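You operate a simulated robot arm through the tools that you are given. There is no shell and no other tool. Be economical: measure what you need, move in short steps, check, and stop when the job is done.

Carry out the task below with a simulated robot arm. There is one attempt and no reset: what you move stays moved.

JOB
Lay the blue-banded handset on GOOD, then clamp and test the grey-banded one.
Fine: the blue-banded one has passed: open the clamp and lay it on the GOOD side of the tray beside the tester; press test once; leave the grey-banded one clamped and the tester on. Where these are worked on the way, their far stop is far enough and under half their travel is too little: yellow clamp.

Only the result counts: the job must be done as asked and must still hold three seconds after the hand-in. Knocking over, shifting, dropping, spilling or breaking anything else fails it.

ROBOT AND FRAMES
A 7-joint arm with a two-finger parallel gripper, fixed in place. Base frame: the origin is at the foot of the arm, x ahead of it, y to its left, z up; the work surface is at about z = 0.004. Units: m, degrees, N and s.
With the tool pointing down near the work surface it reaches from about 0.24 to 0.62 m from the base axis. Its first joint turns from -66.0 to 66.0 degrees. Payload 2.6 kg.
The tool frame sits at the grasp point between the pads (the TCP): z along the fingers, y along the line on which they close. The tips reach 0.03 m beyond it. Largest opening 0.094 m; finger width 0.028, thickness 0.01; the body of the gripper, 0.05 by 0.096 m, starts 0.055 m behind the TCP.
Orientation is told as [roll, pitch, yaw] about the base's x, y, z axes, in that order, counted from this pose: with the fingers straight down and closing along the base's y, the tool's x points along the base's -x, its y along +y and its z along -z.

CONTROLS
- The arm moves only by the tool nudge_tool. Its argument "series" is a list of rows, each a list of 6 numbers: the shift along the base's x, y, z in m, then the turn, a rotation vector about the base's x, y, z in degrees. In form: [[dx, dy, dz, ax, ay, az], ...]. A call has 1 to 12 rows; each row shifts and turns the commanded pose from where the row before left it. "fingers" is the opening, from 0 (shut) to 1 (fully open), set as the call begins (left out, the last holds). Rows are played at 5 a second. More than 0.05 m and 8.6 degrees between two rows, or a gripper value outside its range, and nothing of the call is played. Where a pose cannot be reached the arm comes as near as it can. A force on the tool above 60 N (or 10 N above the force at the start of the call, whichever is more), or a blocked arm, ends the call early, and 0.2 s more pass. Each finger travels about 0.072 m/s and halts on what it meets, pressing with about 27 N; the grip force reading is that of the motor and also rises with nothing between the fingers. The clock runs only during rows and for 0.2 s after the last one: add rows that do not move to give the fingers time. The reply holds the time, the measured pose of the TCP, the force on the tool along the base axes, the opening and the grip force, in the units named above and with some noise, with the torque about the TCP (base axes, N m) and any sound that the robot's microphone picked up.
- Cameras (640 x 400 px; columns grow to the right, rows downward): "scene" is fixed at [0.0263, 0.4201, 0.5758]; the picture's right is [-0.88, -0.48, 0.00], its down [-0.22, 0.41, -0.88] and it looks along [0.42, -0.78, -0.47] (base axes); focal length 358 px, centre (320, 200). "wrist" rides on the gripper at [0.076, 0.014, -0.103] in the tool frame; the picture's right is [-0.18, 0.98, 0.00], its down [-0.75, -0.14, -0.64] and it looks along [-0.63, -0.12, 0.77] (tool axes); focal length 243 px, centre (320, 200). There is no depth. A picture from a camera that has moved, and an enlarged one, comes with that camera's place and axes in the base frame and with its lens.
- grab_frame(camera): a new picture of that camera. No time passes.
- close_up(camera, box): a new picture of the part [left, top, right, bottom] of that camera's present view, enlarged. No time passes.
- job_done(): hands the job in; it is judged then, once.

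Go step by step. Nothing tells you positions but the pictures and the camera data: compare them with the known pose of the tool, close in by small moves and look again before you grip or let go. The budget is 120 turns and 68 pictures, counting those below and the enlarged ones. Unless the task says otherwise, let go and move clear before handing in, and close with one line.

The tools are called by a JSON object that holds its "method" and its "body". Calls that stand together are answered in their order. nudge_tool: Moves the arm, as the interface text tells. Its arguments: {"type":"object","properties":{"series":{"type":"array"},"fingers":{"type":"number"}},"required":["series"]} The other tools are called the same way: grab_frame (camera) takes a picture; close_up (camera, box) takes an enlarged picture of a part of a camera's view; job_done () hands the job in.

At the start:

```text
clock: 0.0
tool_pos: [0.3631, -0.1304, 0.3715]
tool_rot: [0.1, 0.0, 0.0]
wrist_force: [-0.3, 0.5, 0.3]
torque: [0.01, 0.04, -0.03]
finger_gap: 0.0941
gripper_force: 0.1
```

scene: 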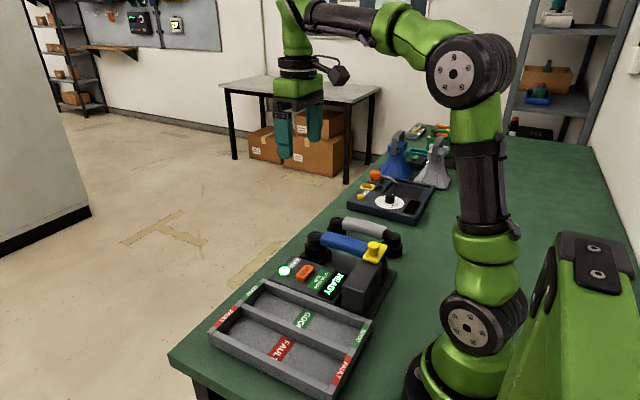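
wrist: 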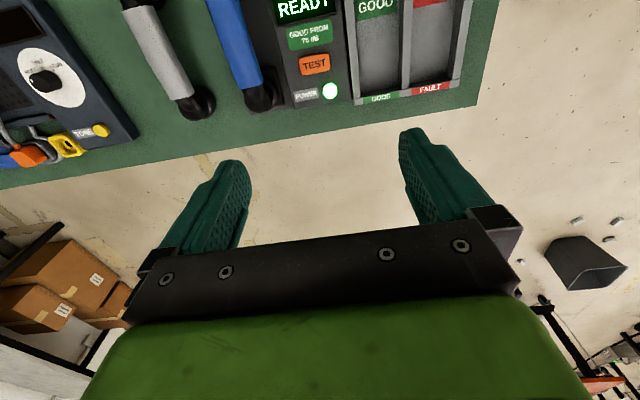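

I see the tester with the blue-banded handset in its cradle, the grey-banded one lying beside it, and the tray with GOOD/FAULT compartments. I'll enlarge both views to find positions.

{"method": "close_up", "body": {"camera": "scene", "box": [200, 200, 420, 400]}}

{"method": "close_up", "body": {"camera": "wrist", "box": [100, 0, 500, 140]}}

```text
2.00 times, centred on (310, 300) of scene
camera zoom: at [0.0263, 0.4201, 0.5758], right [-0.88, -0.48, 0.0], down [-0.22, 0.41, -0.88], along [0.42, -0.78, -0.47], focal length 716 px, centre (340, 0)
```

zoom: 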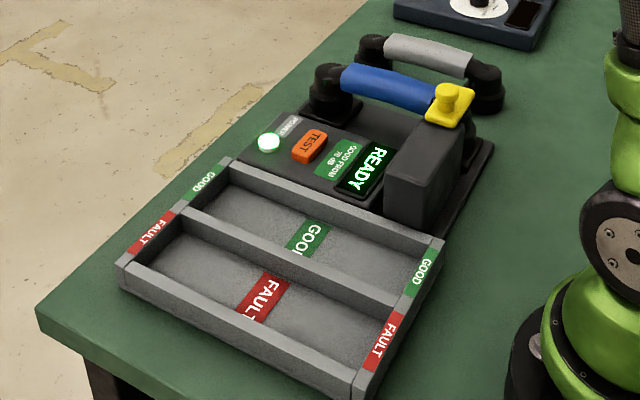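

```text
1.60 times, centred on (300, 70) of wrist
camera zoom: at [0.2879, -0.1168, 0.4733], right [0.18, 0.98, 0.0], down [0.75, -0.14, 0.64], along [0.63, -0.12, -0.77], focal length 388 px, centre (352, 408)
```

zoom: 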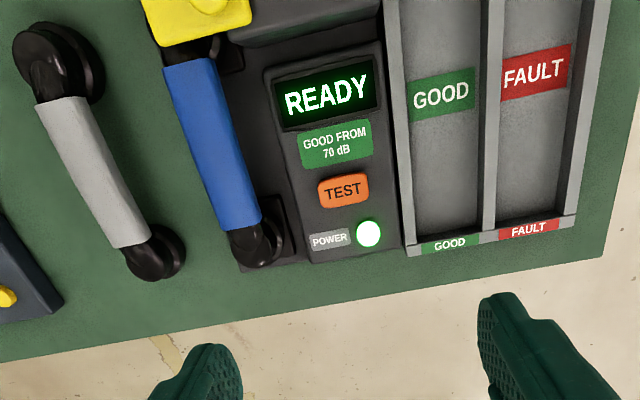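

The blue handset lies along x at about y=-0.236, its band from x 0.25 to 0.37 and z about 0.078. The grey one is at y=-0.358, the GOOD slot at y=-0.04, and the TEST button near [0.37,-0.14,0.036]. The clamp is cut off, so I'll pull back to view it.

{"method": "nudge_tool", "body": {"series": [[-0.04, -0.02, -0.01, 0, 0, 0], [-0.04, -0.02, -0.01, 0, 0, 0], [-0.03, -0.02, -0.01, 0, 0, 0], [0, 0, 0, 0, 0, 0]]}}

{"method": "grab_frame", "body": {"camera": "wrist"}}

{"method": "close_up", "body": {"camera": "scene", "box": [290, 200, 410, 320]}}

```text
clock: 1.0
tool_pos: [0.2552, -0.1903, 0.3378]
tool_rot: [0.0, 0.0, 0.0]
wrist_force: [-1.2, -0.1, -0.1]
torque: [0.01, 0.0, 0.02]
finger_gap: 0.0942
gripper_force: 0.1
```

```text
63 pictures are left
camera wrist: at [0.1789, -0.1752, 0.4402], right [0.18, 0.98, 0.0], down [0.75, -0.14, 0.64], along [0.63, -0.12, -0.77], focal length 243 px, centre (320, 200)
```

wrist: 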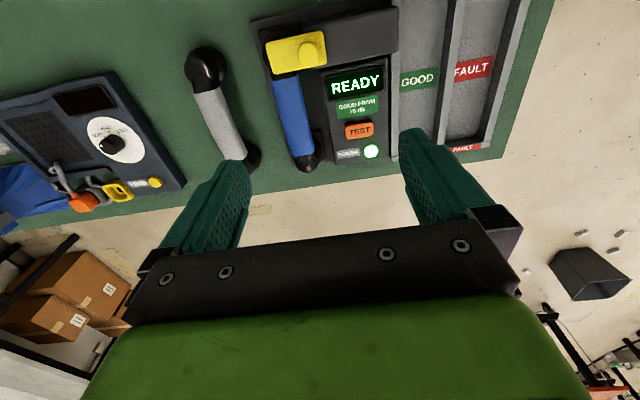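

```text
3.33 times, centred on (350, 260) of scene
camera zoom: at [0.0262, 0.4201, 0.5758], right [-0.88, -0.48, 0.0], down [-0.22, 0.41, -0.88], along [0.42, -0.78, -0.47], focal length 1194 px, centre (220, 0)
```

zoom: 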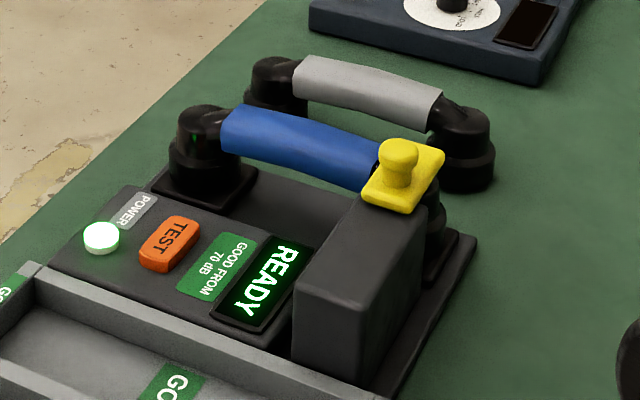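

{"method": "close_up", "body": {"camera": "wrist", "box": [170, 0, 420, 180]}}

```text
2.22 times, centred on (295, 90) of wrist
camera zoom: at [0.1789, -0.1752, 0.4402], right [0.18, 0.98, 0.0], down [0.75, -0.14, 0.64], along [0.63, -0.12, -0.77], focal length 539 px, centre (376, 444)
```

zoom: 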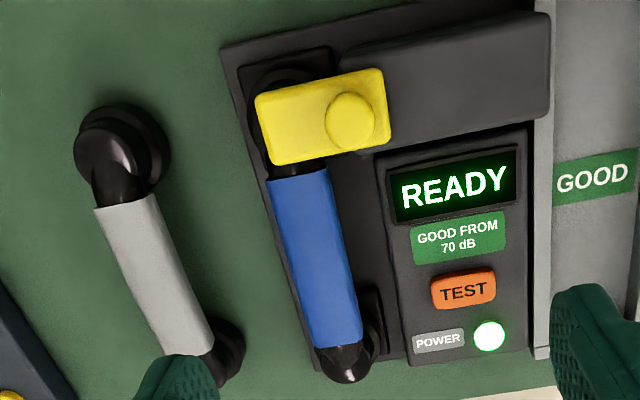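

The yellow clamp plate sits on the block with its knob at about [0.226,-0.198], z 0.095 to 0.124, and it seems to slide along y. I'll go above the knob and check.

{"method": "nudge_tool", "body": {"series": [[-0.015, -0.004, -0.04, 0, 0, 0], [-0.014, -0.004, -0.04, 0, 0, 0], [0, 0, -0.04, 0, 0, 0], [0, 0, -0.035, 0, 0, 0], [0, 0, 0, 0, 0, 0]], "fingers": 0.75}}

{"method": "grab_frame", "body": {"camera": "wrist"}}

{"method": "close_up", "body": {"camera": "scene", "box": [290, 180, 430, 320]}}

```text
clock: 2.2
tool_pos: [0.226, -0.1966, 0.1863]
tool_rot: [-0.1, 0.0, -0.1]
wrist_force: [0.7, -0.3, 0.7]
torque: [-0.01, 0.01, 0.0]
finger_gap: 0.0705
gripper_force: 0.1
```

```text
60 pictures are left
camera wrist: at [0.1493, -0.182, 0.2871], right [0.18, 0.98, 0.0], down [0.75, -0.14, 0.64], along [0.63, -0.12, -0.77], focal length 243 px, centre (320, 200)
```

wrist: 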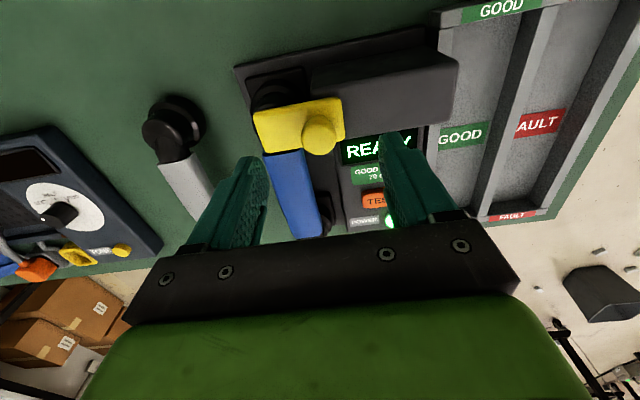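

```text
2.86 times, centred on (360, 250) of scene
camera zoom: at [0.0263, 0.4201, 0.5758], right [-0.88, -0.48, 0.0], down [-0.22, 0.41, -0.88], along [0.42, -0.78, -0.47], focal length 1023 px, centre (206, 57)
```

zoom: 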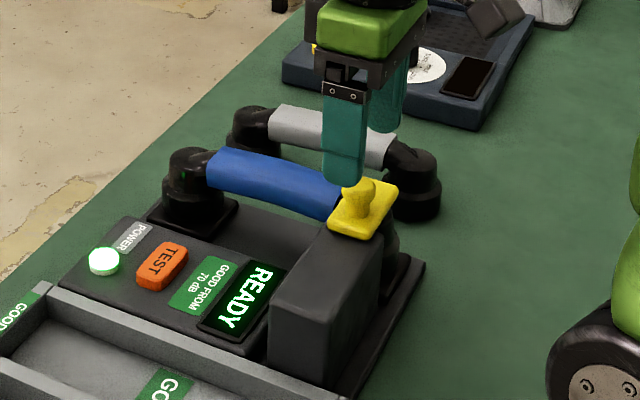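

The knob is centred under the tool at about [0.224,-0.196]. I'll descend and grip it.

{"method": "nudge_tool", "body": {"series": [[-0.001, 0, -0.03, 0, 0, 0], [0, 0, -0.025, 0, 0, 0], [0, 0, 0, 0, 0, 0]]}}

{"method": "nudge_tool", "body": {"series": [[0, 0, 0, 0, 0, 0], [0, 0, 0, 0, 0, 0], [0, 0, 0, 0, 0, 0]], "fingers": 0}}

{"method": "grab_frame", "body": {"camera": "wrist"}}

```text
clock: 2.9
tool_pos: [0.2252, -0.2012, 0.1335]
tool_rot: [-0.3, -0.5, -0.3]
wrist_force: [-0.6, 3.6, 7.5]
torque: [-0.15, 0.11, -0.09]
finger_gap: 0.0685
gripper_force: 0.1
stopped in row 3: the force on the tool passed its limit at 69 N (the readings are from after the stop); the commanded pose is now the measured one
```

```text
clock: 3.7
tool_pos: [0.2248, -0.1975, 0.1337]
tool_rot: [0.0, -0.3, -0.4]
wrist_force: [-4.2, 27.5, 34.2]
torque: [0.47, -0.34, -0.18]
finger_gap: 0.0257
gripper_force: 45.5
```

```text
58 pictures are left
camera wrist: at [0.1489, -0.1828, 0.2345], right [0.19, 0.98, 0.0], down [0.75, -0.15, 0.65], along [0.64, -0.12, -0.76], focal length 243 px, centre (320, 200)
```

wrist: 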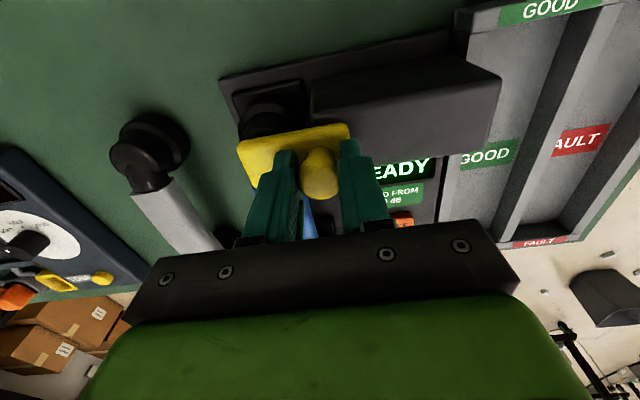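

The fingers hold the knob but the tips press the plate. I'll ease up 3 mm and then slide toward +y in small steps.

{"method": "nudge_tool", "body": {"series": [[0, 0, 0.003, 0, 0, 0], [0, 0.005, 0, 0, 0, 0], [0, 0.01, 0, 0, 0, 0], [0, 0.01, 0, 0, 0, 0]]}}

{"method": "grab_frame", "body": {"camera": "wrist"}}

```text
clock: 4.7
tool_pos: [0.2246, -0.1764, 0.1342]
tool_rot: [-0.4, -0.2, -0.3]
wrist_force: [20.2, -1.0, -32.3]
torque: [0.0, -0.38, 0.01]
finger_gap: 0.0256
gripper_force: 45.2
```

```text
57 pictures are left
camera wrist: at [0.148, -0.1598, 0.2359], right [0.19, 0.98, -0.01], down [0.75, -0.14, 0.65], along [0.63, -0.13, -0.76], focal length 243 px, centre (320, 200)
```

wrist: 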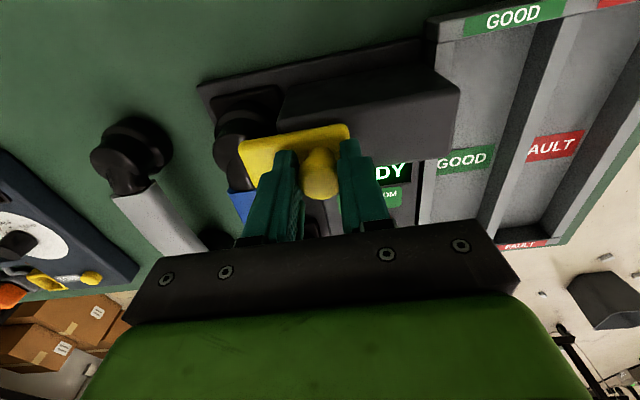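

The clamp slides with the tool along +y. I'll continue until it stops.

{"method": "nudge_tool", "body": {"series": [[-0.001, 0.01, -0.0012, 0, 0, 0], [0, 0.01, 0, 0, 0, 0], [0, 0.01, 0, 0, 0, 0], [0, 0.01, 0, 0, 0, 0], [0, 0.01, 0, 0, 0, 0]]}}

{"method": "grab_frame", "body": {"camera": "wrist"}}

```text
clock: 5.7
tool_pos: [0.2229, -0.1475, 0.135]
tool_rot: [-1.6, -0.7, -0.3]
wrist_force: [0.8, -6.0, -5.3]
torque: [0.25, -0.09, 0.03]
finger_gap: 0.0254
gripper_force: 45.7
stopped in row 4: the force on the tool passed its limit at 68 N (the readings are from after the stop); the commanded pose is now the measured one
```

```text
56 pictures are left
camera wrist: at [0.1463, -0.1293, 0.2362], right [0.19, 0.98, -0.02], down [0.74, -0.13, 0.66], along [0.64, -0.14, -0.75], focal length 243 px, centre (320, 200)
```

wrist: 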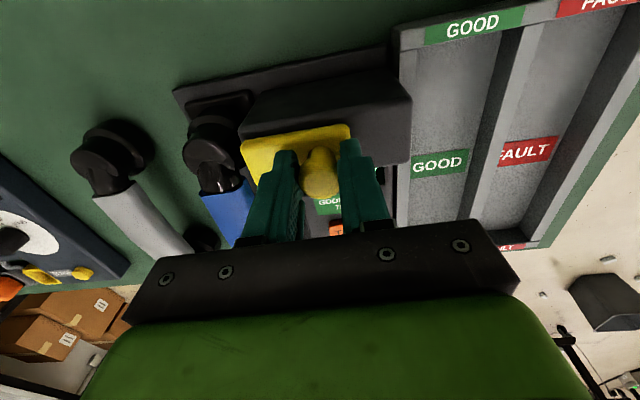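

The clamp hit its open stop after about 50 mm. I'll release the knob, rise and move over the blue band.

{"method": "nudge_tool", "body": {"series": [[0, 0, 0, 0, 0, 0], [0, 0, 0, 0, 0, 0], [0, 0, 0.03, 0, 0, 0], [0, 0, 0.04, 0, 0, 0], [0.04, -0.04, 0, 1.6, 0.7, 0.3], [0.045, -0.048, 0, 0, 0, 0], [0, 0, 0, 0, 0, 0]], "fingers": 0.7}}

{"method": "grab_frame", "body": {"camera": "wrist"}}

{"method": "close_up", "body": {"camera": "scene", "box": [250, 160, 430, 340]}}

```text
refused: row 5 steps farther than a row can; nothing moved
```

```text
55 pictures are left
camera wrist: at [0.1463, -0.1293, 0.2362], right [0.19, 0.98, -0.02], down [0.74, -0.13, 0.66], along [0.64, -0.14, -0.75], focal length 243 px, centre (320, 200)
```

wrist: 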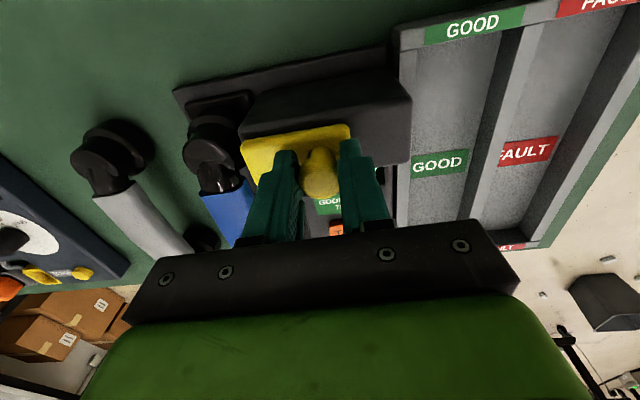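

```text
2.22 times, centred on (340, 250) of scene
camera zoom: at [0.0262, 0.4201, 0.5758], right [-0.88, -0.48, 0.0], down [-0.22, 0.41, -0.88], along [0.42, -0.78, -0.47], focal length 796 px, centre (276, 89)
```

zoom: 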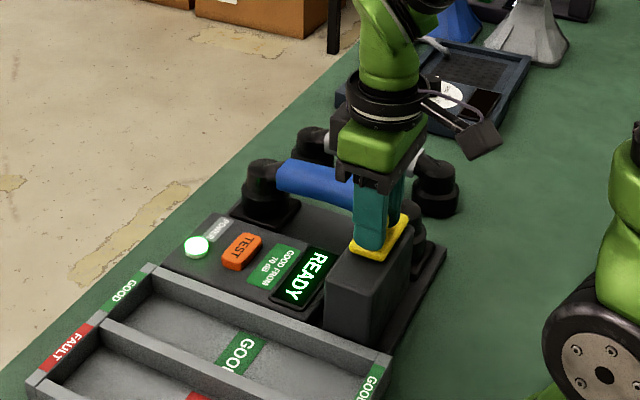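

A row was too long and nothing moved, so I repeat the release and approach with shorter rows.

{"method": "nudge_tool", "body": {"series": [[0, 0, 0, 0, 0, 0], [0, 0, 0, 0, 0, 0], [0, 0, 0.03, 0, 0, 0], [0, 0, 0.04, 1.6, 0.7, 0.3], [0.029, -0.029, 0, 0, 0, 0], [0.029, -0.03, 0, 0, 0, 0], [0.029, -0.03, 0, 0, 0, 0], [0, 0, 0, 0, 0, 0]], "fingers": 0.7}}

{"method": "grab_frame", "body": {"camera": "wrist"}}

{"method": "close_up", "body": {"camera": "scene", "box": [250, 160, 430, 340]}}

```text
clock: 7.5
tool_pos: [0.3073, -0.235, 0.2078]
tool_rot: [0.1, 0.0, -0.1]
wrist_force: [0.4, -0.1, 0.4]
torque: [0.03, -0.02, 0.01]
finger_gap: 0.0659
gripper_force: 0.1
```

```text
53 pictures are left
camera wrist: at [0.2315, -0.2215, 0.3089], right [0.18, 0.98, 0.0], down [0.75, -0.14, 0.64], along [0.63, -0.12, -0.77], focal length 243 px, centre (320, 200)
```

wrist: 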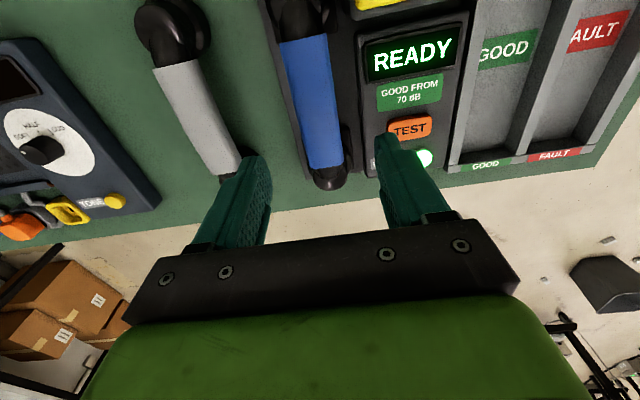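

```text
2.22 times, centred on (340, 250) of scene
camera zoom: at [0.0263, 0.4201, 0.5758], right [-0.88, -0.48, 0.0], down [-0.22, 0.41, -0.88], along [0.42, -0.78, -0.47], focal length 796 px, centre (276, 89)
```

zoom: 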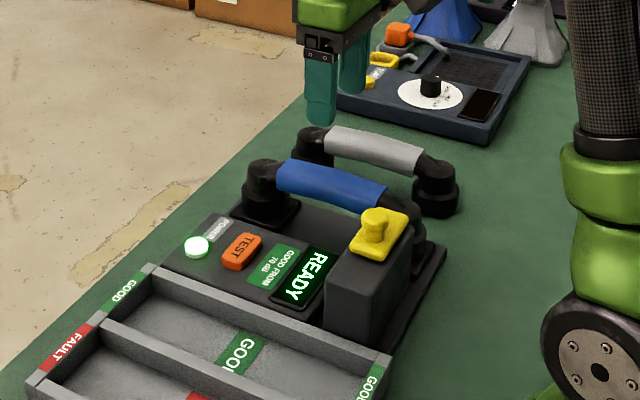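

The clamp plate is clear of the handset. The band is centred at about [0.313,-0.239], so I'll descend to z 0.074 around it and look.

{"method": "nudge_tool", "body": {"series": [[0.003, -0.002, -0.045, 0, 0, 0], [0.003, -0.002, -0.045, 0, 0, 0], [0, 0, -0.03, 0, 0, 0], [0, 0, -0.014, 0, 0, 0], [0, 0, 0, 0, 0, 0]], "fingers": 0.75}}

{"method": "close_up", "body": {"camera": "scene", "box": [270, 180, 410, 320]}}

{"method": "grab_frame", "body": {"camera": "wrist"}}

```text
clock: 8.7
tool_pos: [0.3164, -0.2399, 0.0716]
tool_rot: [0.1, 0.0, -0.1]
wrist_force: [0.2, 0.3, 0.1]
torque: [-0.05, 0.03, -0.01]
finger_gap: 0.0706
gripper_force: 0.0
```

```text
2.86 times, centred on (340, 250) of scene
camera zoom: at [0.0263, 0.4201, 0.5758], right [-0.88, -0.48, 0.0], down [-0.22, 0.41, -0.88], along [0.42, -0.78, -0.47], focal length 1023 px, centre (263, 57)
```

zoom: 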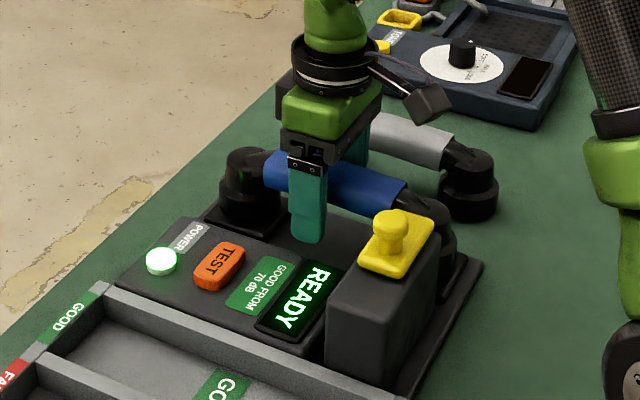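

```text
50 pictures are left
camera wrist: at [0.24, -0.2254, 0.1731], right [0.19, 0.98, 0.0], down [0.75, -0.14, 0.64], along [0.63, -0.12, -0.77], focal length 243 px, centre (320, 200)
```

wrist: 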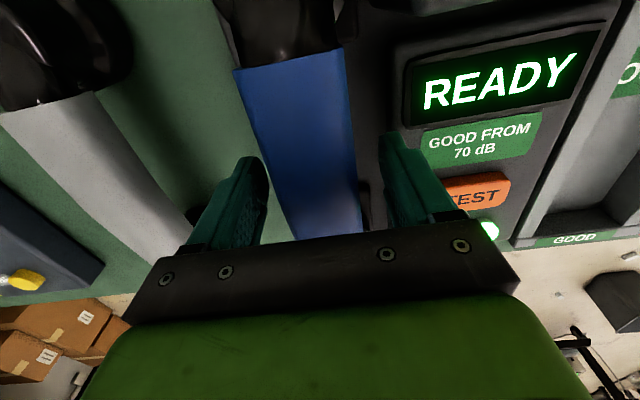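

The band is centred between the fingers with nothing touching. I'll close the fingers and lift slightly.

{"method": "nudge_tool", "body": {"series": [[0, 0, 0, 0, 0, 0], [0, 0, 0, 0, 0, 0], [0, 0, 0, 0, 0, 0]], "fingers": 0}}

{"method": "nudge_tool", "body": {"series": [[0, 0, 0.01, 0, 0, 0], [0, 0, 0.02, 0, 0, 0], [0, 0, 0.03, 0, 0, 0], [0, 0, 0.03, 0, 0, 0], [0, 0, 0, 0, 0, 0]]}}

{"method": "grab_frame", "body": {"camera": "scene"}}

{"method": "grab_frame", "body": {"camera": "wrist"}}

```text
clock: 9.5
tool_pos: [0.3165, -0.24, 0.0718]
tool_rot: [0.1, 0.0, -0.1]
wrist_force: [0.4, 0.1, 0.1]
torque: [-0.04, -0.07, 0.01]
finger_gap: 0.0404
gripper_force: 27.0
```

```text
clock: 10.7
tool_pos: [0.3162, -0.2391, 0.1643]
tool_rot: [0.1, 0.0, 0.1]
wrist_force: [-0.4, 0.4, -1.1]
torque: [-0.02, 0.01, -0.03]
finger_gap: 0.0001
gripper_force: 27.1
```

```text
49 pictures are left
```

scene: 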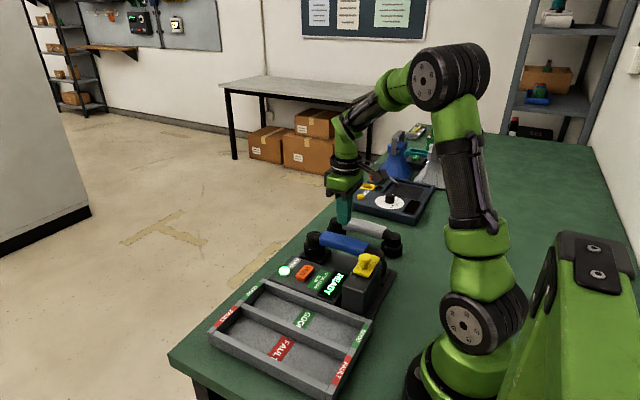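

```text
48 pictures are left
camera wrist: at [0.2408, -0.2251, 0.2656], right [0.18, 0.98, 0.0], down [0.75, -0.14, 0.64], along [0.63, -0.12, -0.77], focal length 243 px, centre (320, 200)
```

wrist: 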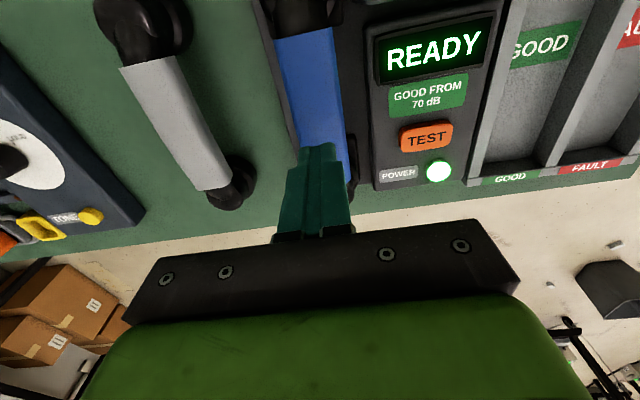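

The fingers slipped off and the handset is still in the cradle. I need to see whether the clamp still catches it or my grip was too high.

{"method": "close_up", "body": {"camera": "scene", "box": [295, 215, 405, 315]}}

{"method": "nudge_tool", "body": {"series": [[-0.045, 0, 0.02, 0, 0, 0], [-0.045, 0, 0.02, 0, 0, 0], [0, 0, 0, 0, 0, 0]], "fingers": 0.75}}

{"method": "close_up", "body": {"camera": "wrist", "box": [180, 0, 460, 180]}}

```text
4.00 times, centred on (350, 265) of scene
camera zoom: at [0.0262, 0.4201, 0.5758], right [-0.88, -0.48, 0.0], down [-0.22, 0.41, -0.88], along [0.42, -0.78, -0.47], focal length 1432 px, centre (200, -60)
```

zoom: 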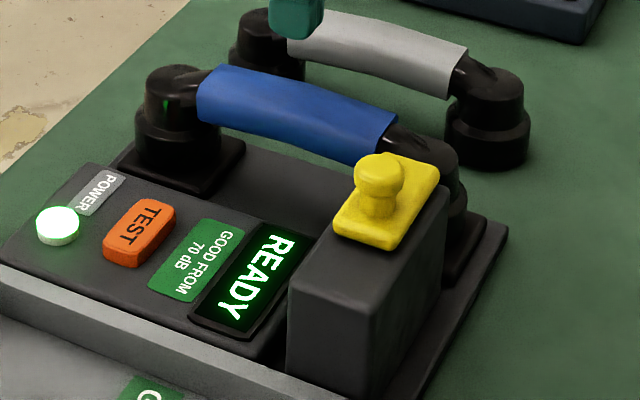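

```text
clock: 11.5
tool_pos: [0.2235, -0.2395, 0.2036]
tool_rot: [0.1, 0.0, 0.0]
wrist_force: [-0.6, -0.1, 1.3]
torque: [0.0, 0.01, 0.0]
finger_gap: 0.0705
gripper_force: 0.0
```

```text
2.22 times, centred on (320, 90) of wrist
camera zoom: at [0.1486, -0.2246, 0.3052], right [0.18, 0.98, 0.0], down [0.75, -0.14, 0.64], along [0.63, -0.12, -0.77], focal length 539 px, centre (320, 444)
```

zoom: 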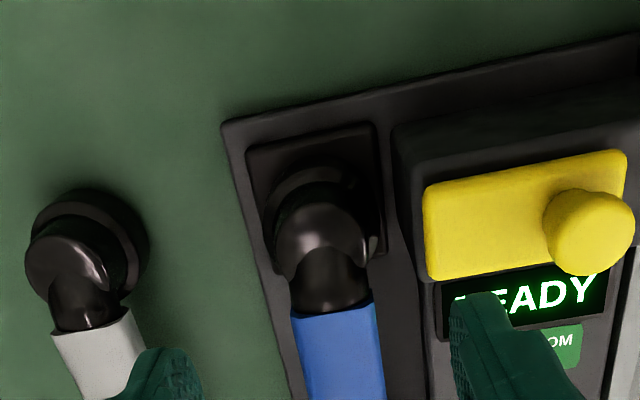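

The clamp is well clear of the handset. The bar's axis looks nearer z 0.08, so I'll regrip there and lift slowly while watching the force.

{"method": "nudge_tool", "body": {"series": [[0.045, 0, -0.02, 0, 0, 0], [0.045, 0, -0.02, 0, 0, 0], [0, 0, -0.045, 0, 0, 0], [0, 0, -0.039, 0, 0, 0], [0, 0, 0, 0, 0, 0]]}}

{"method": "nudge_tool", "body": {"series": [[0, 0, 0, 0, 0, 0], [0, 0, 0, 0, 0, 0], [0, 0, 0, 0, 0, 0], [0, 0, 0, 0, 0, 0], [0, 0, 0.003, 0, 0, 0], [0, 0, 0.003, 0, 0, 0]], "fingers": 0}}

{"method": "close_up", "body": {"camera": "scene", "box": [280, 200, 420, 320]}}

```text
clock: 12.7
tool_pos: [0.3176, -0.237, 0.0777]
tool_rot: [0.0, 0.0, -0.1]
wrist_force: [0.0, 0.2, -0.1]
torque: [-0.01, -0.01, -0.04]
finger_gap: 0.0708
gripper_force: 0.0
```

```text
clock: 14.1
tool_pos: [0.3165, -0.2387, 0.0847]
tool_rot: [0.1, 0.0, -0.1]
wrist_force: [-0.9, 0.4, -2.3]
torque: [-0.02, 0.03, 0.02]
finger_gap: 0.04
gripper_force: 26.8
```

```text
3.33 times, centred on (350, 260) of scene
camera zoom: at [0.0263, 0.4201, 0.5758], right [-0.88, -0.48, 0.0], down [-0.22, 0.41, -0.88], along [0.42, -0.78, -0.47], focal length 1194 px, centre (220, 0)
```

zoom: 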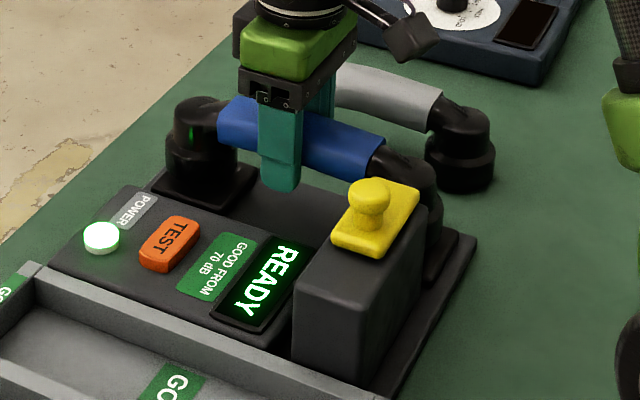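

The force shows a small load of 2.3 N, so I'll lift on gently.

{"method": "nudge_tool", "body": {"series": [[0, 0, 0.004, 0, 0, 0], [0, 0, 0.004, 0, 0, 0], [0, 0, 0.004, 0, 0, 0], [0, 0, 0.004, 0, 0, 0], [0, 0, 0, 0, 0, 0]]}}

{"method": "close_up", "body": {"camera": "scene", "box": [280, 200, 420, 320]}}

```text
clock: 15.3
tool_pos: [0.3184, -0.2391, 0.0999]
tool_rot: [0.1, 0.0, -0.1]
wrist_force: [0.4, 0.2, -2.4]
torque: [-0.01, 0.0, 0.0]
finger_gap: 0.0403
gripper_force: 26.6
```

```text
3.33 times, centred on (350, 260) of scene
camera zoom: at [0.0263, 0.4201, 0.5758], right [-0.88, -0.48, 0.0], down [-0.22, 0.41, -0.88], along [0.42, -0.78, -0.47], focal length 1194 px, centre (220, 0)
```

zoom: 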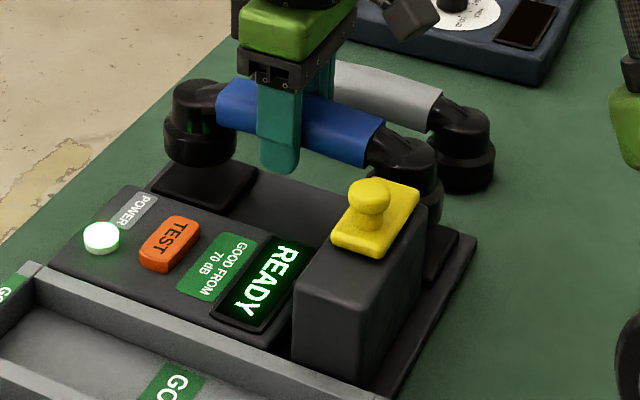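

The handset is lifting out of the cups. I'll raise it clear of the block and knob.

{"method": "nudge_tool", "body": {"series": [[0, 0, 0.006, 0, 0, 0], [0, 0, 0.01, 0, 0, 0], [0, 0, 0.012, 0, 0, 0], [0, 0, 0.014, 0, 0, 0], [0, 0, 0.015, 0, 0, 0], [0, 0, 0.015, 0, 0, 0], [0, 0, 0.015, 0, 0, 0], [0, 0, 0.015, 0, 0, 0], [0, 0, 0.012, 0, 0, 0], [0, 0, 0.008, 0, 0, 0], [0, 0, 0, 0, 0, 0]]}}

{"method": "grab_frame", "body": {"camera": "scene"}}

{"method": "grab_frame", "body": {"camera": "wrist"}}

```text
clock: 17.7
tool_pos: [0.3182, -0.2383, 0.2211]
tool_rot: [0.1, 0.0, 0.0]
wrist_force: [-0.4, 0.0, -2.2]
torque: [0.0, 0.04, 0.0]
finger_gap: 0.0402
gripper_force: 27.2
```

```text
43 pictures are left
```

scene: 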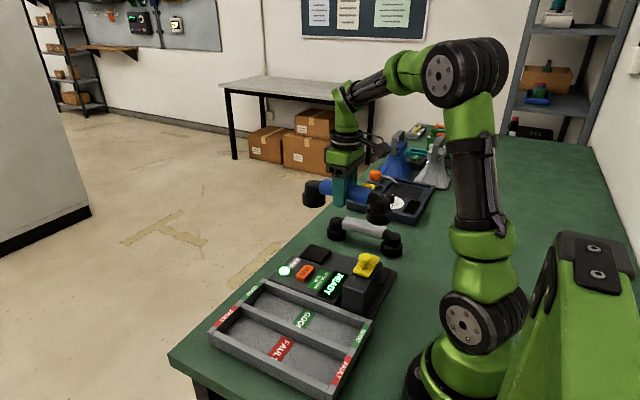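

```text
42 pictures are left
camera wrist: at [0.2416, -0.2242, 0.3225], right [0.18, 0.98, 0.0], down [0.75, -0.14, 0.64], along [0.63, -0.12, -0.77], focal length 243 px, centre (320, 200)
```

wrist: 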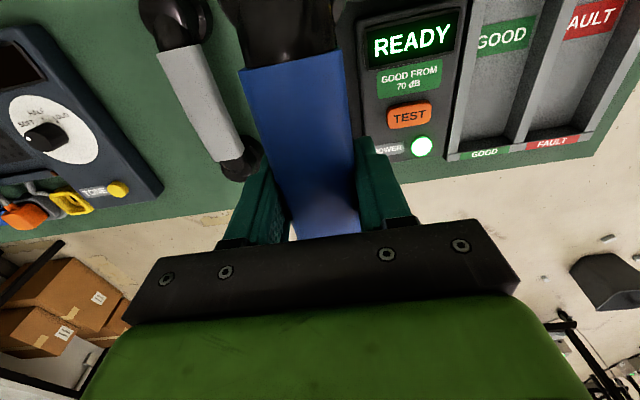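

The blue handset is held level and clear. Before moving it I'll enlarge the tray and the empty cups to measure them.

{"method": "close_up", "body": {"camera": "scene", "box": [200, 220, 400, 400]}}

{"method": "close_up", "body": {"camera": "scene", "box": [265, 205, 415, 315]}}

```text
2.22 times, centred on (300, 310) of scene
camera zoom: at [0.0263, 0.4201, 0.5758], right [-0.88, -0.48, 0.0], down [-0.22, 0.41, -0.88], along [0.42, -0.78, -0.47], focal length 796 px, centre (364, -44)
```

zoom: 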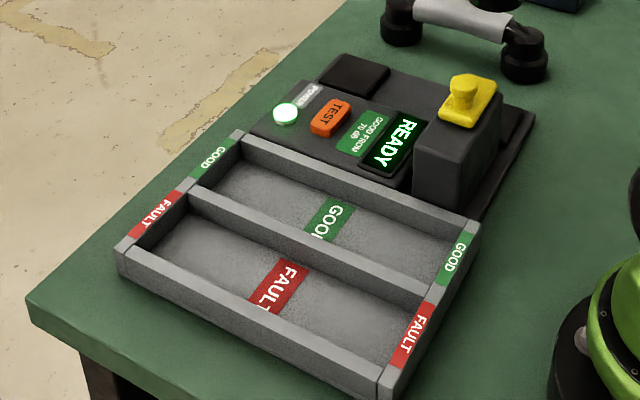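

```text
3.64 times, centred on (340, 260) of scene
camera zoom: at [0.0263, 0.4201, 0.5758], right [-0.88, -0.48, 0.0], down [-0.22, 0.41, -0.88], along [0.42, -0.78, -0.47], focal length 1302 px, centre (247, -18)
```

zoom: 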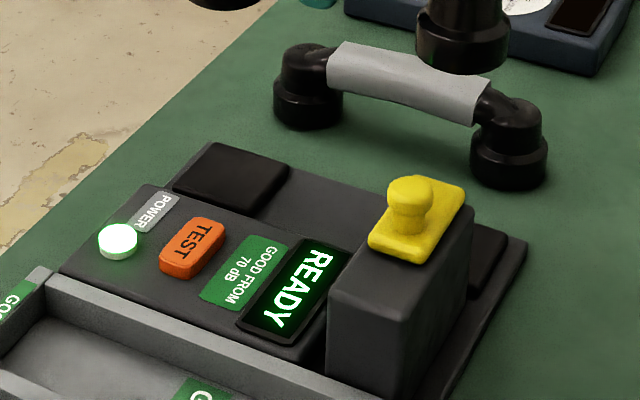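

The GOOD slot runs from x≈0.196 to 0.430, centred on y≈-0.037 with its rim near z 0.035. The handset's centre (x≈0.313) matches, so I'll carry it straight along +y.

{"method": "nudge_tool", "body": {"series": [[0, 0.01, 0, 0, 0, 0], [0, 0.02, 0, 0, 0, 0], [0, 0.025, 0, 0, 0, 0], [0, 0.025, 0, 0, 0, 0], [0, 0.025, 0, 0, 0, 0], [0, 0.025, 0, 0, 0, 0], [0, 0.025, 0, 0, 0, 0], [0, 0.025, 0, 0, 0, 0], [0, 0.015, 0, 0, 0, 0], [0, 0.006, 0, 0, 0, 0], [0, 0, 0, 0, 0, 0]]}}

{"method": "nudge_tool", "body": {"series": [[0, 0, -0.01, 0, 0, 0], [0, 0, -0.015, 0, 0, 0], [0, 0, -0.02, 0, 0, 0], [0, 0, -0.02, 0, 0, 0], [0, 0, -0.015, 0, 0, 0], [0, 0, -0.01, 0, 0, 0], [0, 0, 0, 0, 0, 0]]}}

{"method": "close_up", "body": {"camera": "scene", "box": [200, 200, 420, 400]}}

{"method": "grab_frame", "body": {"camera": "wrist"}}

```text
clock: 20.1
tool_pos: [0.3169, -0.036, 0.2223]
tool_rot: [0.1, 0.0, 0.0]
wrist_force: [0.3, -0.2, -2.0]
torque: [0.02, 0.01, -0.02]
finger_gap: 0.0402
gripper_force: 26.5
```

```text
clock: 21.7
tool_pos: [0.3163, -0.0371, 0.1326]
tool_rot: [0.1, 0.0, 0.0]
wrist_force: [0.6, 0.9, -2.7]
torque: [-0.01, 0.0, -0.03]
finger_gap: 0.0404
gripper_force: 27.1
```

```text
2.00 times, centred on (310, 300) of scene
camera zoom: at [0.0263, 0.4201, 0.5758], right [-0.88, -0.48, 0.0], down [-0.22, 0.41, -0.88], along [0.42, -0.78, -0.47], focal length 716 px, centre (340, 0)
```

zoom: 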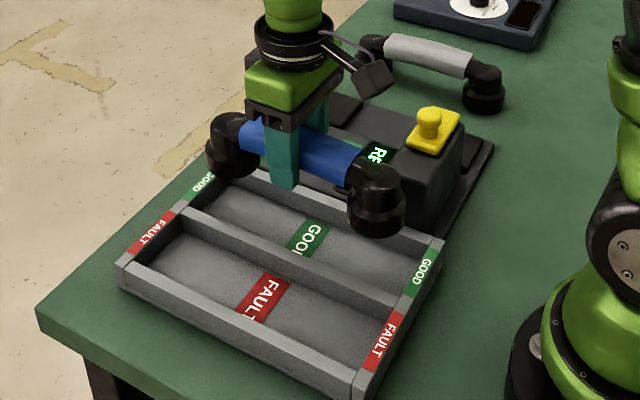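

```text
38 pictures are left
camera wrist: at [0.2403, -0.0219, 0.2335], right [0.18, 0.98, 0.0], down [0.75, -0.14, 0.64], along [0.63, -0.12, -0.77], focal length 243 px, centre (320, 200)
```

wrist: 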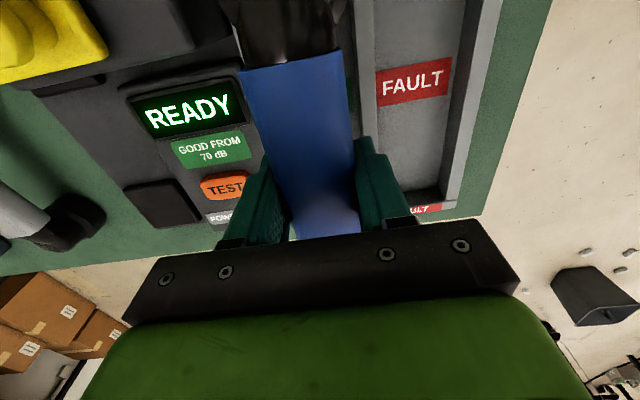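

The handset is over the GOOD slot with its foot at about z 0.073, some 60 mm below the TCP. I'll lower to just above the rim and check.

{"method": "nudge_tool", "body": {"series": [[0, 0, -0.01, 0, 0, 0], [0, 0, -0.01, 0, 0, 0], [0, 0, -0.008, 0, 0, 0], [0, 0, 0, 0, 0, 0]]}}

{"method": "close_up", "body": {"camera": "scene", "box": [210, 230, 380, 360]}}

```text
clock: 22.7
tool_pos: [0.3177, -0.0382, 0.1047]
tool_rot: [0.2, 0.0, 0.0]
wrist_force: [-0.2, -0.4, -2.7]
torque: [0.0, 0.01, -0.01]
finger_gap: 0.0403
gripper_force: 26.6
```

```text
3.08 times, centred on (295, 295) of scene
camera zoom: at [0.0263, 0.4201, 0.5758], right [-0.88, -0.48, 0.0], down [-0.22, 0.41, -0.88], along [0.42, -0.78, -0.47], focal length 1102 px, centre (397, -92)
```

zoom: 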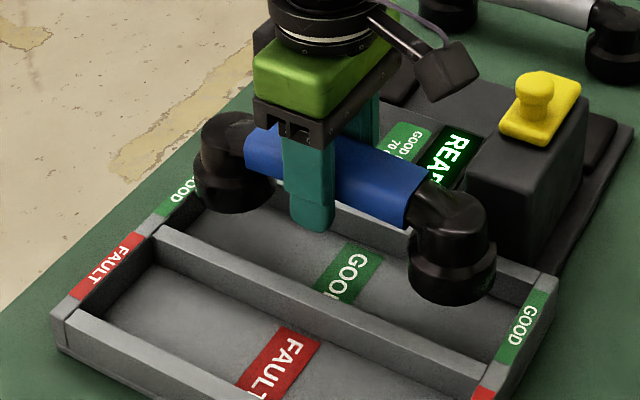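

The handset fits inside the slot outline. I'll lower in small steps until the floor takes the weight.

{"method": "nudge_tool", "body": {"series": [[0, 0, -0.008, 0, 0, 0], [0, 0, -0.008, 0, 0, 0], [0, 0, -0.006, 0, 0, 0], [0, 0, 0, 0, 0, 0]]}}

{"method": "nudge_tool", "body": {"series": [[0, 0, -0.003, 0, 0, 0], [0, 0, -0.003, 0, 0, 0], [0, 0, 0, 0, 0, 0]]}}

{"method": "close_up", "body": {"camera": "scene", "box": [210, 230, 380, 360]}}

```text
clock: 23.7
tool_pos: [0.3168, -0.0404, 0.082]
tool_rot: [0.0, 0.0, -0.1]
wrist_force: [0.0, 0.0, -2.5]
torque: [-0.01, -0.01, -0.04]
finger_gap: 0.0402
gripper_force: 26.9
```

```text
clock: 24.5
tool_pos: [0.3174, -0.0394, 0.0754]
tool_rot: [0.2, 0.1, 0.0]
wrist_force: [-0.4, 0.5, -3.0]
torque: [0.03, 0.0, 0.01]
finger_gap: 0.0403
gripper_force: 27.5
```

```text
3.08 times, centred on (295, 295) of scene
camera zoom: at [0.0263, 0.4201, 0.5758], right [-0.88, -0.48, 0.0], down [-0.22, 0.41, -0.88], along [0.42, -0.78, -0.47], focal length 1102 px, centre (397, -92)
```

zoom: 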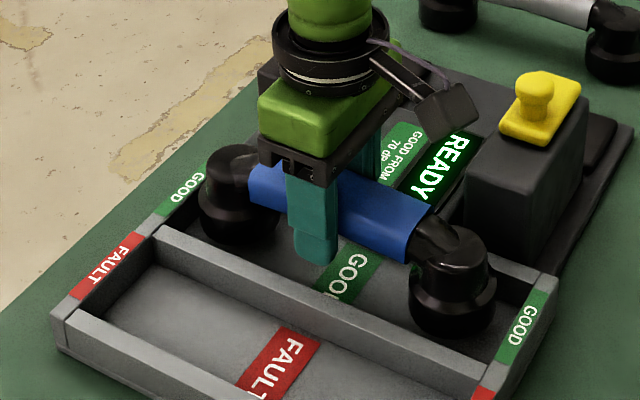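

It is still carried and is centred in the slot, so I keep lowering in 2 mm steps.

{"method": "nudge_tool", "body": {"series": [[0, 0.001, -0.002, 0, 0, 0], [0, 0, -0.002, 0, 0, 0], [0, 0, 0, 0, 0, 0]]}}

{"method": "nudge_tool", "body": {"series": [[0, 0, -0.002, 0, 0, 0], [0, 0, 0, 0, 0, 0]]}}

```text
clock: 25.3
tool_pos: [0.3168, -0.0373, 0.0721]
tool_rot: [0.2, -0.1, -0.1]
wrist_force: [0.5, 0.7, -3.4]
torque: [-0.05, 0.01, -0.03]
finger_gap: 0.0401
gripper_force: 26.6
```

```text
clock: 25.9
tool_pos: [0.3175, -0.0371, 0.0701]
tool_rot: [0.0, -0.1, 0.0]
wrist_force: [-0.4, 1.2, -2.7]
torque: [0.0, -0.04, -0.02]
finger_gap: 0.0402
gripper_force: 27.1
```

{"method": "nudge_tool", "body": {"series": [[0, 0, -0.0015, 0, 0, 0], [0, 0, -0.0015, 0, 0, 0], [0, 0, 0, 0, 0, 0]]}}

{"method": "close_up", "body": {"camera": "scene", "box": [210, 230, 380, 360]}}

```text
clock: 26.7
tool_pos: [0.3165, -0.0379, 0.0672]
tool_rot: [0.1, 0.0, 0.0]
wrist_force: [-0.8, 0.3, -2.2]
torque: [0.01, 0.01, 0.0]
finger_gap: 0.04
gripper_force: 26.8
```

```text
3.08 times, centred on (295, 295) of scene
camera zoom: at [0.0263, 0.4201, 0.5758], right [-0.88, -0.48, 0.0], down [-0.22, 0.41, -0.88], along [0.42, -0.78, -0.47], focal length 1102 px, centre (397, -92)
```

zoom: 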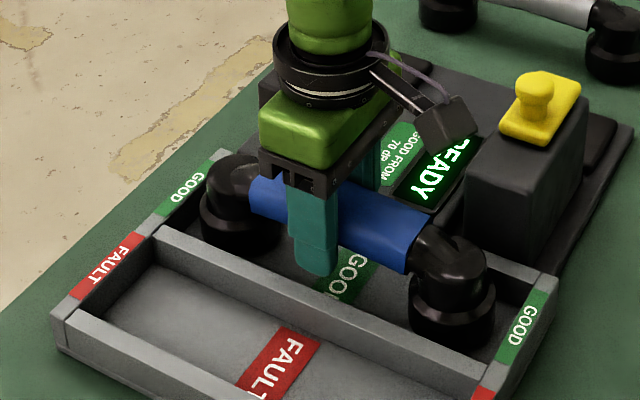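

The foot is still some 8–10 mm above the floor. I'll keep lowering; the closed fingers fit between the slot walls and I'll open only slightly there.

{"method": "nudge_tool", "body": {"series": [[0, 0, -0.0015, 0, 0, 0], [0, 0, -0.0015, 0, 0, 0], [0, 0, 0, 0, 0, 0]]}}

{"method": "nudge_tool", "body": {"series": [[0, 0, -0.0015, 0, 0, 0], [0, 0, -0.0015, 0, 0, 0], [0, 0, 0, 0, 0, 0]]}}

```text
clock: 27.5
tool_pos: [0.3151, -0.0373, 0.0631]
tool_rot: [0.1, 0.0, 0.0]
wrist_force: [-0.6, -1.0, -2.6]
torque: [-0.01, -0.04, 0.0]
finger_gap: 0.0402
gripper_force: 27.3
```

```text
clock: 28.3
tool_pos: [0.3176, -0.0384, 0.0621]
tool_rot: [0.1, -0.2, 0.0]
wrist_force: [-6.3, 4.7, 22.0]
torque: [0.03, 0.0, -0.04]
finger_gap: 0.0403
gripper_force: 26.7
```

The floor now carries it. I'll ease up a millimetre, open only to about 45 mm and check before withdrawing.

{"method": "nudge_tool", "body": {"series": [[0, 0, 0.001, 0, 0, 0], [0, 0, 0, 0, 0, 0]]}}

{"method": "nudge_tool", "body": {"series": [[0, 0, 0, 0, 0, 0], [0, 0, 0.004, 0, 0, 0], [0, 0, 0.006, 0, 0, 0], [0, 0, 0, 0, 0, 0]], "fingers": 0.48}}

{"method": "close_up", "body": {"camera": "scene", "box": [210, 230, 380, 360]}}

```text
clock: 28.9
tool_pos: [0.3158, -0.0388, 0.062]
tool_rot: [0.1, 0.0, 0.0]
wrist_force: [2.0, 0.9, 2.7]
torque: [0.0, -0.58, 0.07]
finger_gap: 0.0401
gripper_force: 27.6
```

```text
clock: 29.9
tool_pos: [0.3173, -0.038, 0.0712]
tool_rot: [0.1, -0.1, 0.0]
wrist_force: [0.6, -0.5, 0.2]
torque: [0.0, 0.02, -0.01]
finger_gap: 0.0453
gripper_force: 0.1
```

```text
3.08 times, centred on (295, 295) of scene
camera zoom: at [0.0263, 0.4201, 0.5758], right [-0.88, -0.48, 0.0], down [-0.22, 0.41, -0.88], along [0.42, -0.78, -0.47], focal length 1102 px, centre (397, -92)
```

zoom: 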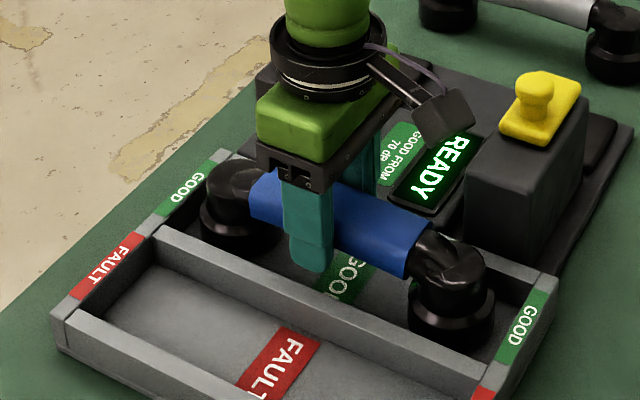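

The blue handset rests in the GOOD slot, released. I'll rise and travel over the grey one.

{"method": "nudge_tool", "body": {"series": [[0, 0, 0.02, 0, 0, 0], [0, 0, 0.04, 0, 0, 0], [0, 0, 0.045, 0, 0, 0], [0, 0, 0.04, 0, 0, 0], [0, 0, 0, 0, 0, 0]]}}

{"method": "nudge_tool", "body": {"series": [[0, -0.045, 0, 0, 0, 0], [0, -0.045, 0, 0, 0, 0], [0, -0.045, 0, 0, 0, 0], [0, -0.045, 0, 0, 0, 0], [0, -0.045, 0, 0, 0, 0], [0, -0.045, 0, 0, 0, 0], [0, -0.045, 0, 0, 0, 0], [0, 0, 0, 0, 0, 0]], "fingers": 0.75}}

{"method": "grab_frame", "body": {"camera": "wrist"}}

{"method": "close_up", "body": {"camera": "scene", "box": [200, 200, 420, 400]}}

```text
clock: 31.1
tool_pos: [0.3187, -0.0368, 0.2167]
tool_rot: [0.1, 0.0, 0.0]
wrist_force: [-1.0, 0.1, -0.2]
torque: [0.01, -0.02, -0.04]
finger_gap: 0.045
gripper_force: 0.1
```

```text
clock: 32.9
tool_pos: [0.316, -0.3541, 0.2161]
tool_rot: [0.1, 0.0, 0.0]
wrist_force: [-0.2, -0.8, -0.2]
torque: [0.01, -0.01, 0.0]
finger_gap: 0.0702
gripper_force: 0.0
```

```text
33 pictures are left
camera wrist: at [0.2396, -0.3403, 0.318], right [0.18, 0.98, 0.0], down [0.75, -0.14, 0.64], along [0.63, -0.12, -0.77], focal length 243 px, centre (320, 200)
```

wrist: 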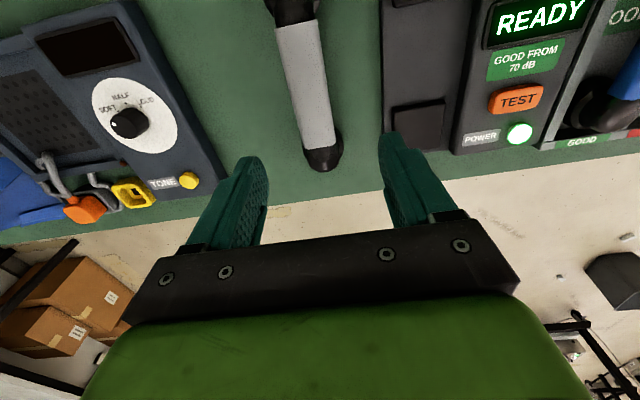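

```text
2.00 times, centred on (310, 300) of scene
camera zoom: at [0.0263, 0.4201, 0.5758], right [-0.88, -0.48, 0.0], down [-0.22, 0.41, -0.88], along [0.42, -0.78, -0.47], focal length 716 px, centre (340, 0)
```

zoom: 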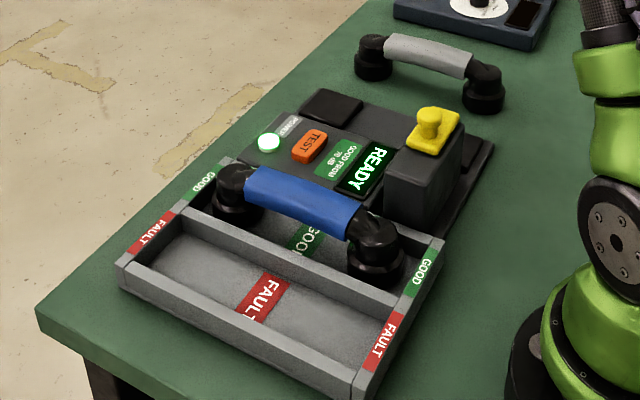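

Blue lies well inside GOOD. The grey band is centred at about [0.311,-0.364] and parallel to x, so I'll descend around it to z 0.059.

{"method": "nudge_tool", "body": {"series": [[-0.001, -0.005, -0.04, 0, 0, 0], [-0.001, -0.005, -0.04, 0, 0, 0], [0, 0, -0.04, 0, 0, 0], [0, 0, -0.025, 0, 0, 0], [0, 0, -0.012, 0, 0, 0], [0, 0, 0, 0, 0, 0]]}}

{"method": "grab_frame", "body": {"camera": "wrist"}}

{"method": "close_up", "body": {"camera": "scene", "box": [290, 170, 430, 290]}}

```text
clock: 34.3
tool_pos: [0.316, -0.3623, 0.0585]
tool_rot: [0.0, -0.1, 0.1]
wrist_force: [0.4, 0.2, 0.6]
torque: [0.02, 0.01, 0.01]
finger_gap: 0.0705
gripper_force: 0.0
```

```text
31 pictures are left
camera wrist: at [0.2398, -0.3474, 0.1611], right [0.18, 0.98, 0.0], down [0.75, -0.14, 0.64], along [0.63, -0.12, -0.77], focal length 243 px, centre (320, 200)
```

wrist: 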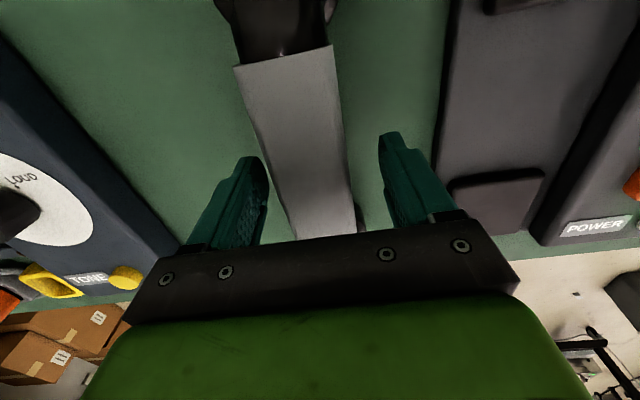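

```text
3.33 times, centred on (360, 230) of scene
camera zoom: at [0.0263, 0.4201, 0.5758], right [-0.88, -0.48, 0.0], down [-0.22, 0.41, -0.88], along [0.42, -0.78, -0.47], focal length 1194 px, centre (187, 100)
```

zoom: 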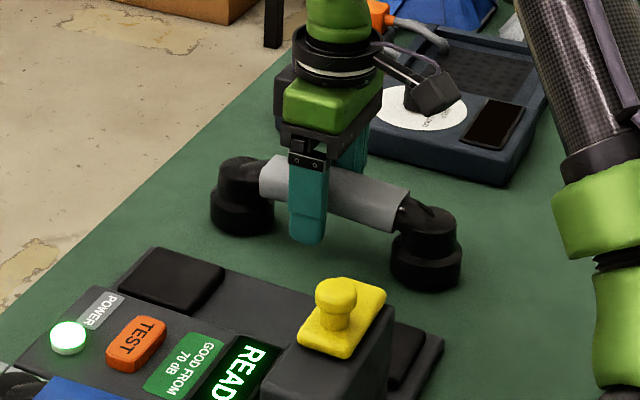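

The grey band is centred between the fingers. I'll grip and lift slowly.

{"method": "nudge_tool", "body": {"series": [[0, 0, 0, 0, 0, 0], [0, 0, 0, 0, 0, 0], [0, 0, 0, 0, 0, 0], [0, 0, 0, 0, 0, 0]], "fingers": 0}}

{"method": "nudge_tool", "body": {"series": [[0, 0, 0.003, 0, 0, 0], [0, 0, 0.004, 0, 0, 0], [0, 0, 0.006, 0, 0, 0], [0, 0, 0.01, 0, 0, 0], [0, 0, 0.012, 0, 0, 0], [0, 0, 0.012, 0, 0, 0], [0, 0, 0.012, 0, 0, 0], [0, 0, 0.008, 0, 0, 0], [0, 0, 0.004, 0, 0, 0], [0, 0, 0, 0, 0, 0]]}}

{"method": "grab_frame", "body": {"camera": "wrist"}}

{"method": "close_up", "body": {"camera": "scene", "box": [290, 170, 430, 290]}}

```text
clock: 35.3
tool_pos: [0.3156, -0.3631, 0.0614]
tool_rot: [0.1, 0.0, 0.0]
wrist_force: [-0.2, 0.5, 0.5]
torque: [-0.05, -0.08, -0.02]
finger_gap: 0.0404
gripper_force: 26.9
```

```text
clock: 37.5
tool_pos: [0.314, -0.3638, 0.1315]
tool_rot: [0.1, 0.0, -0.1]
wrist_force: [0.3, 0.0, -2.6]
torque: [-0.01, 0.0, 0.03]
finger_gap: 0.0402
gripper_force: 26.8
```

```text
29 pictures are left
camera wrist: at [0.2381, -0.3476, 0.2317], right [0.18, 0.98, 0.0], down [0.75, -0.14, 0.64], along [0.63, -0.12, -0.77], focal length 243 px, centre (320, 200)
```

wrist: 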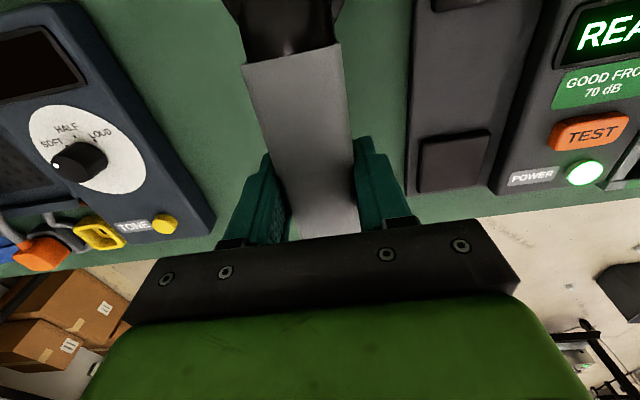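

```text
3.33 times, centred on (360, 230) of scene
camera zoom: at [0.0263, 0.4201, 0.5758], right [-0.88, -0.48, 0.0], down [-0.22, 0.41, -0.88], along [0.42, -0.78, -0.47], focal length 1194 px, centre (187, 100)
```

zoom: 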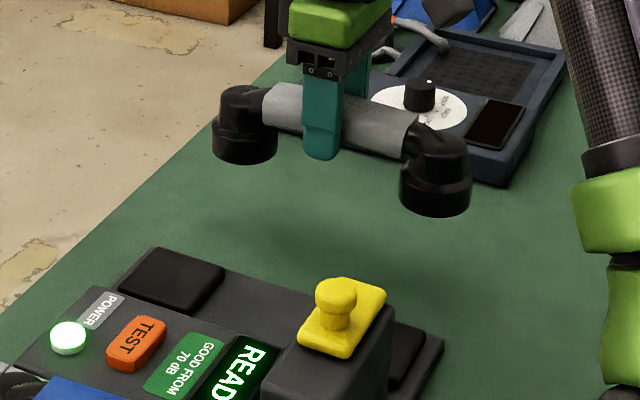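

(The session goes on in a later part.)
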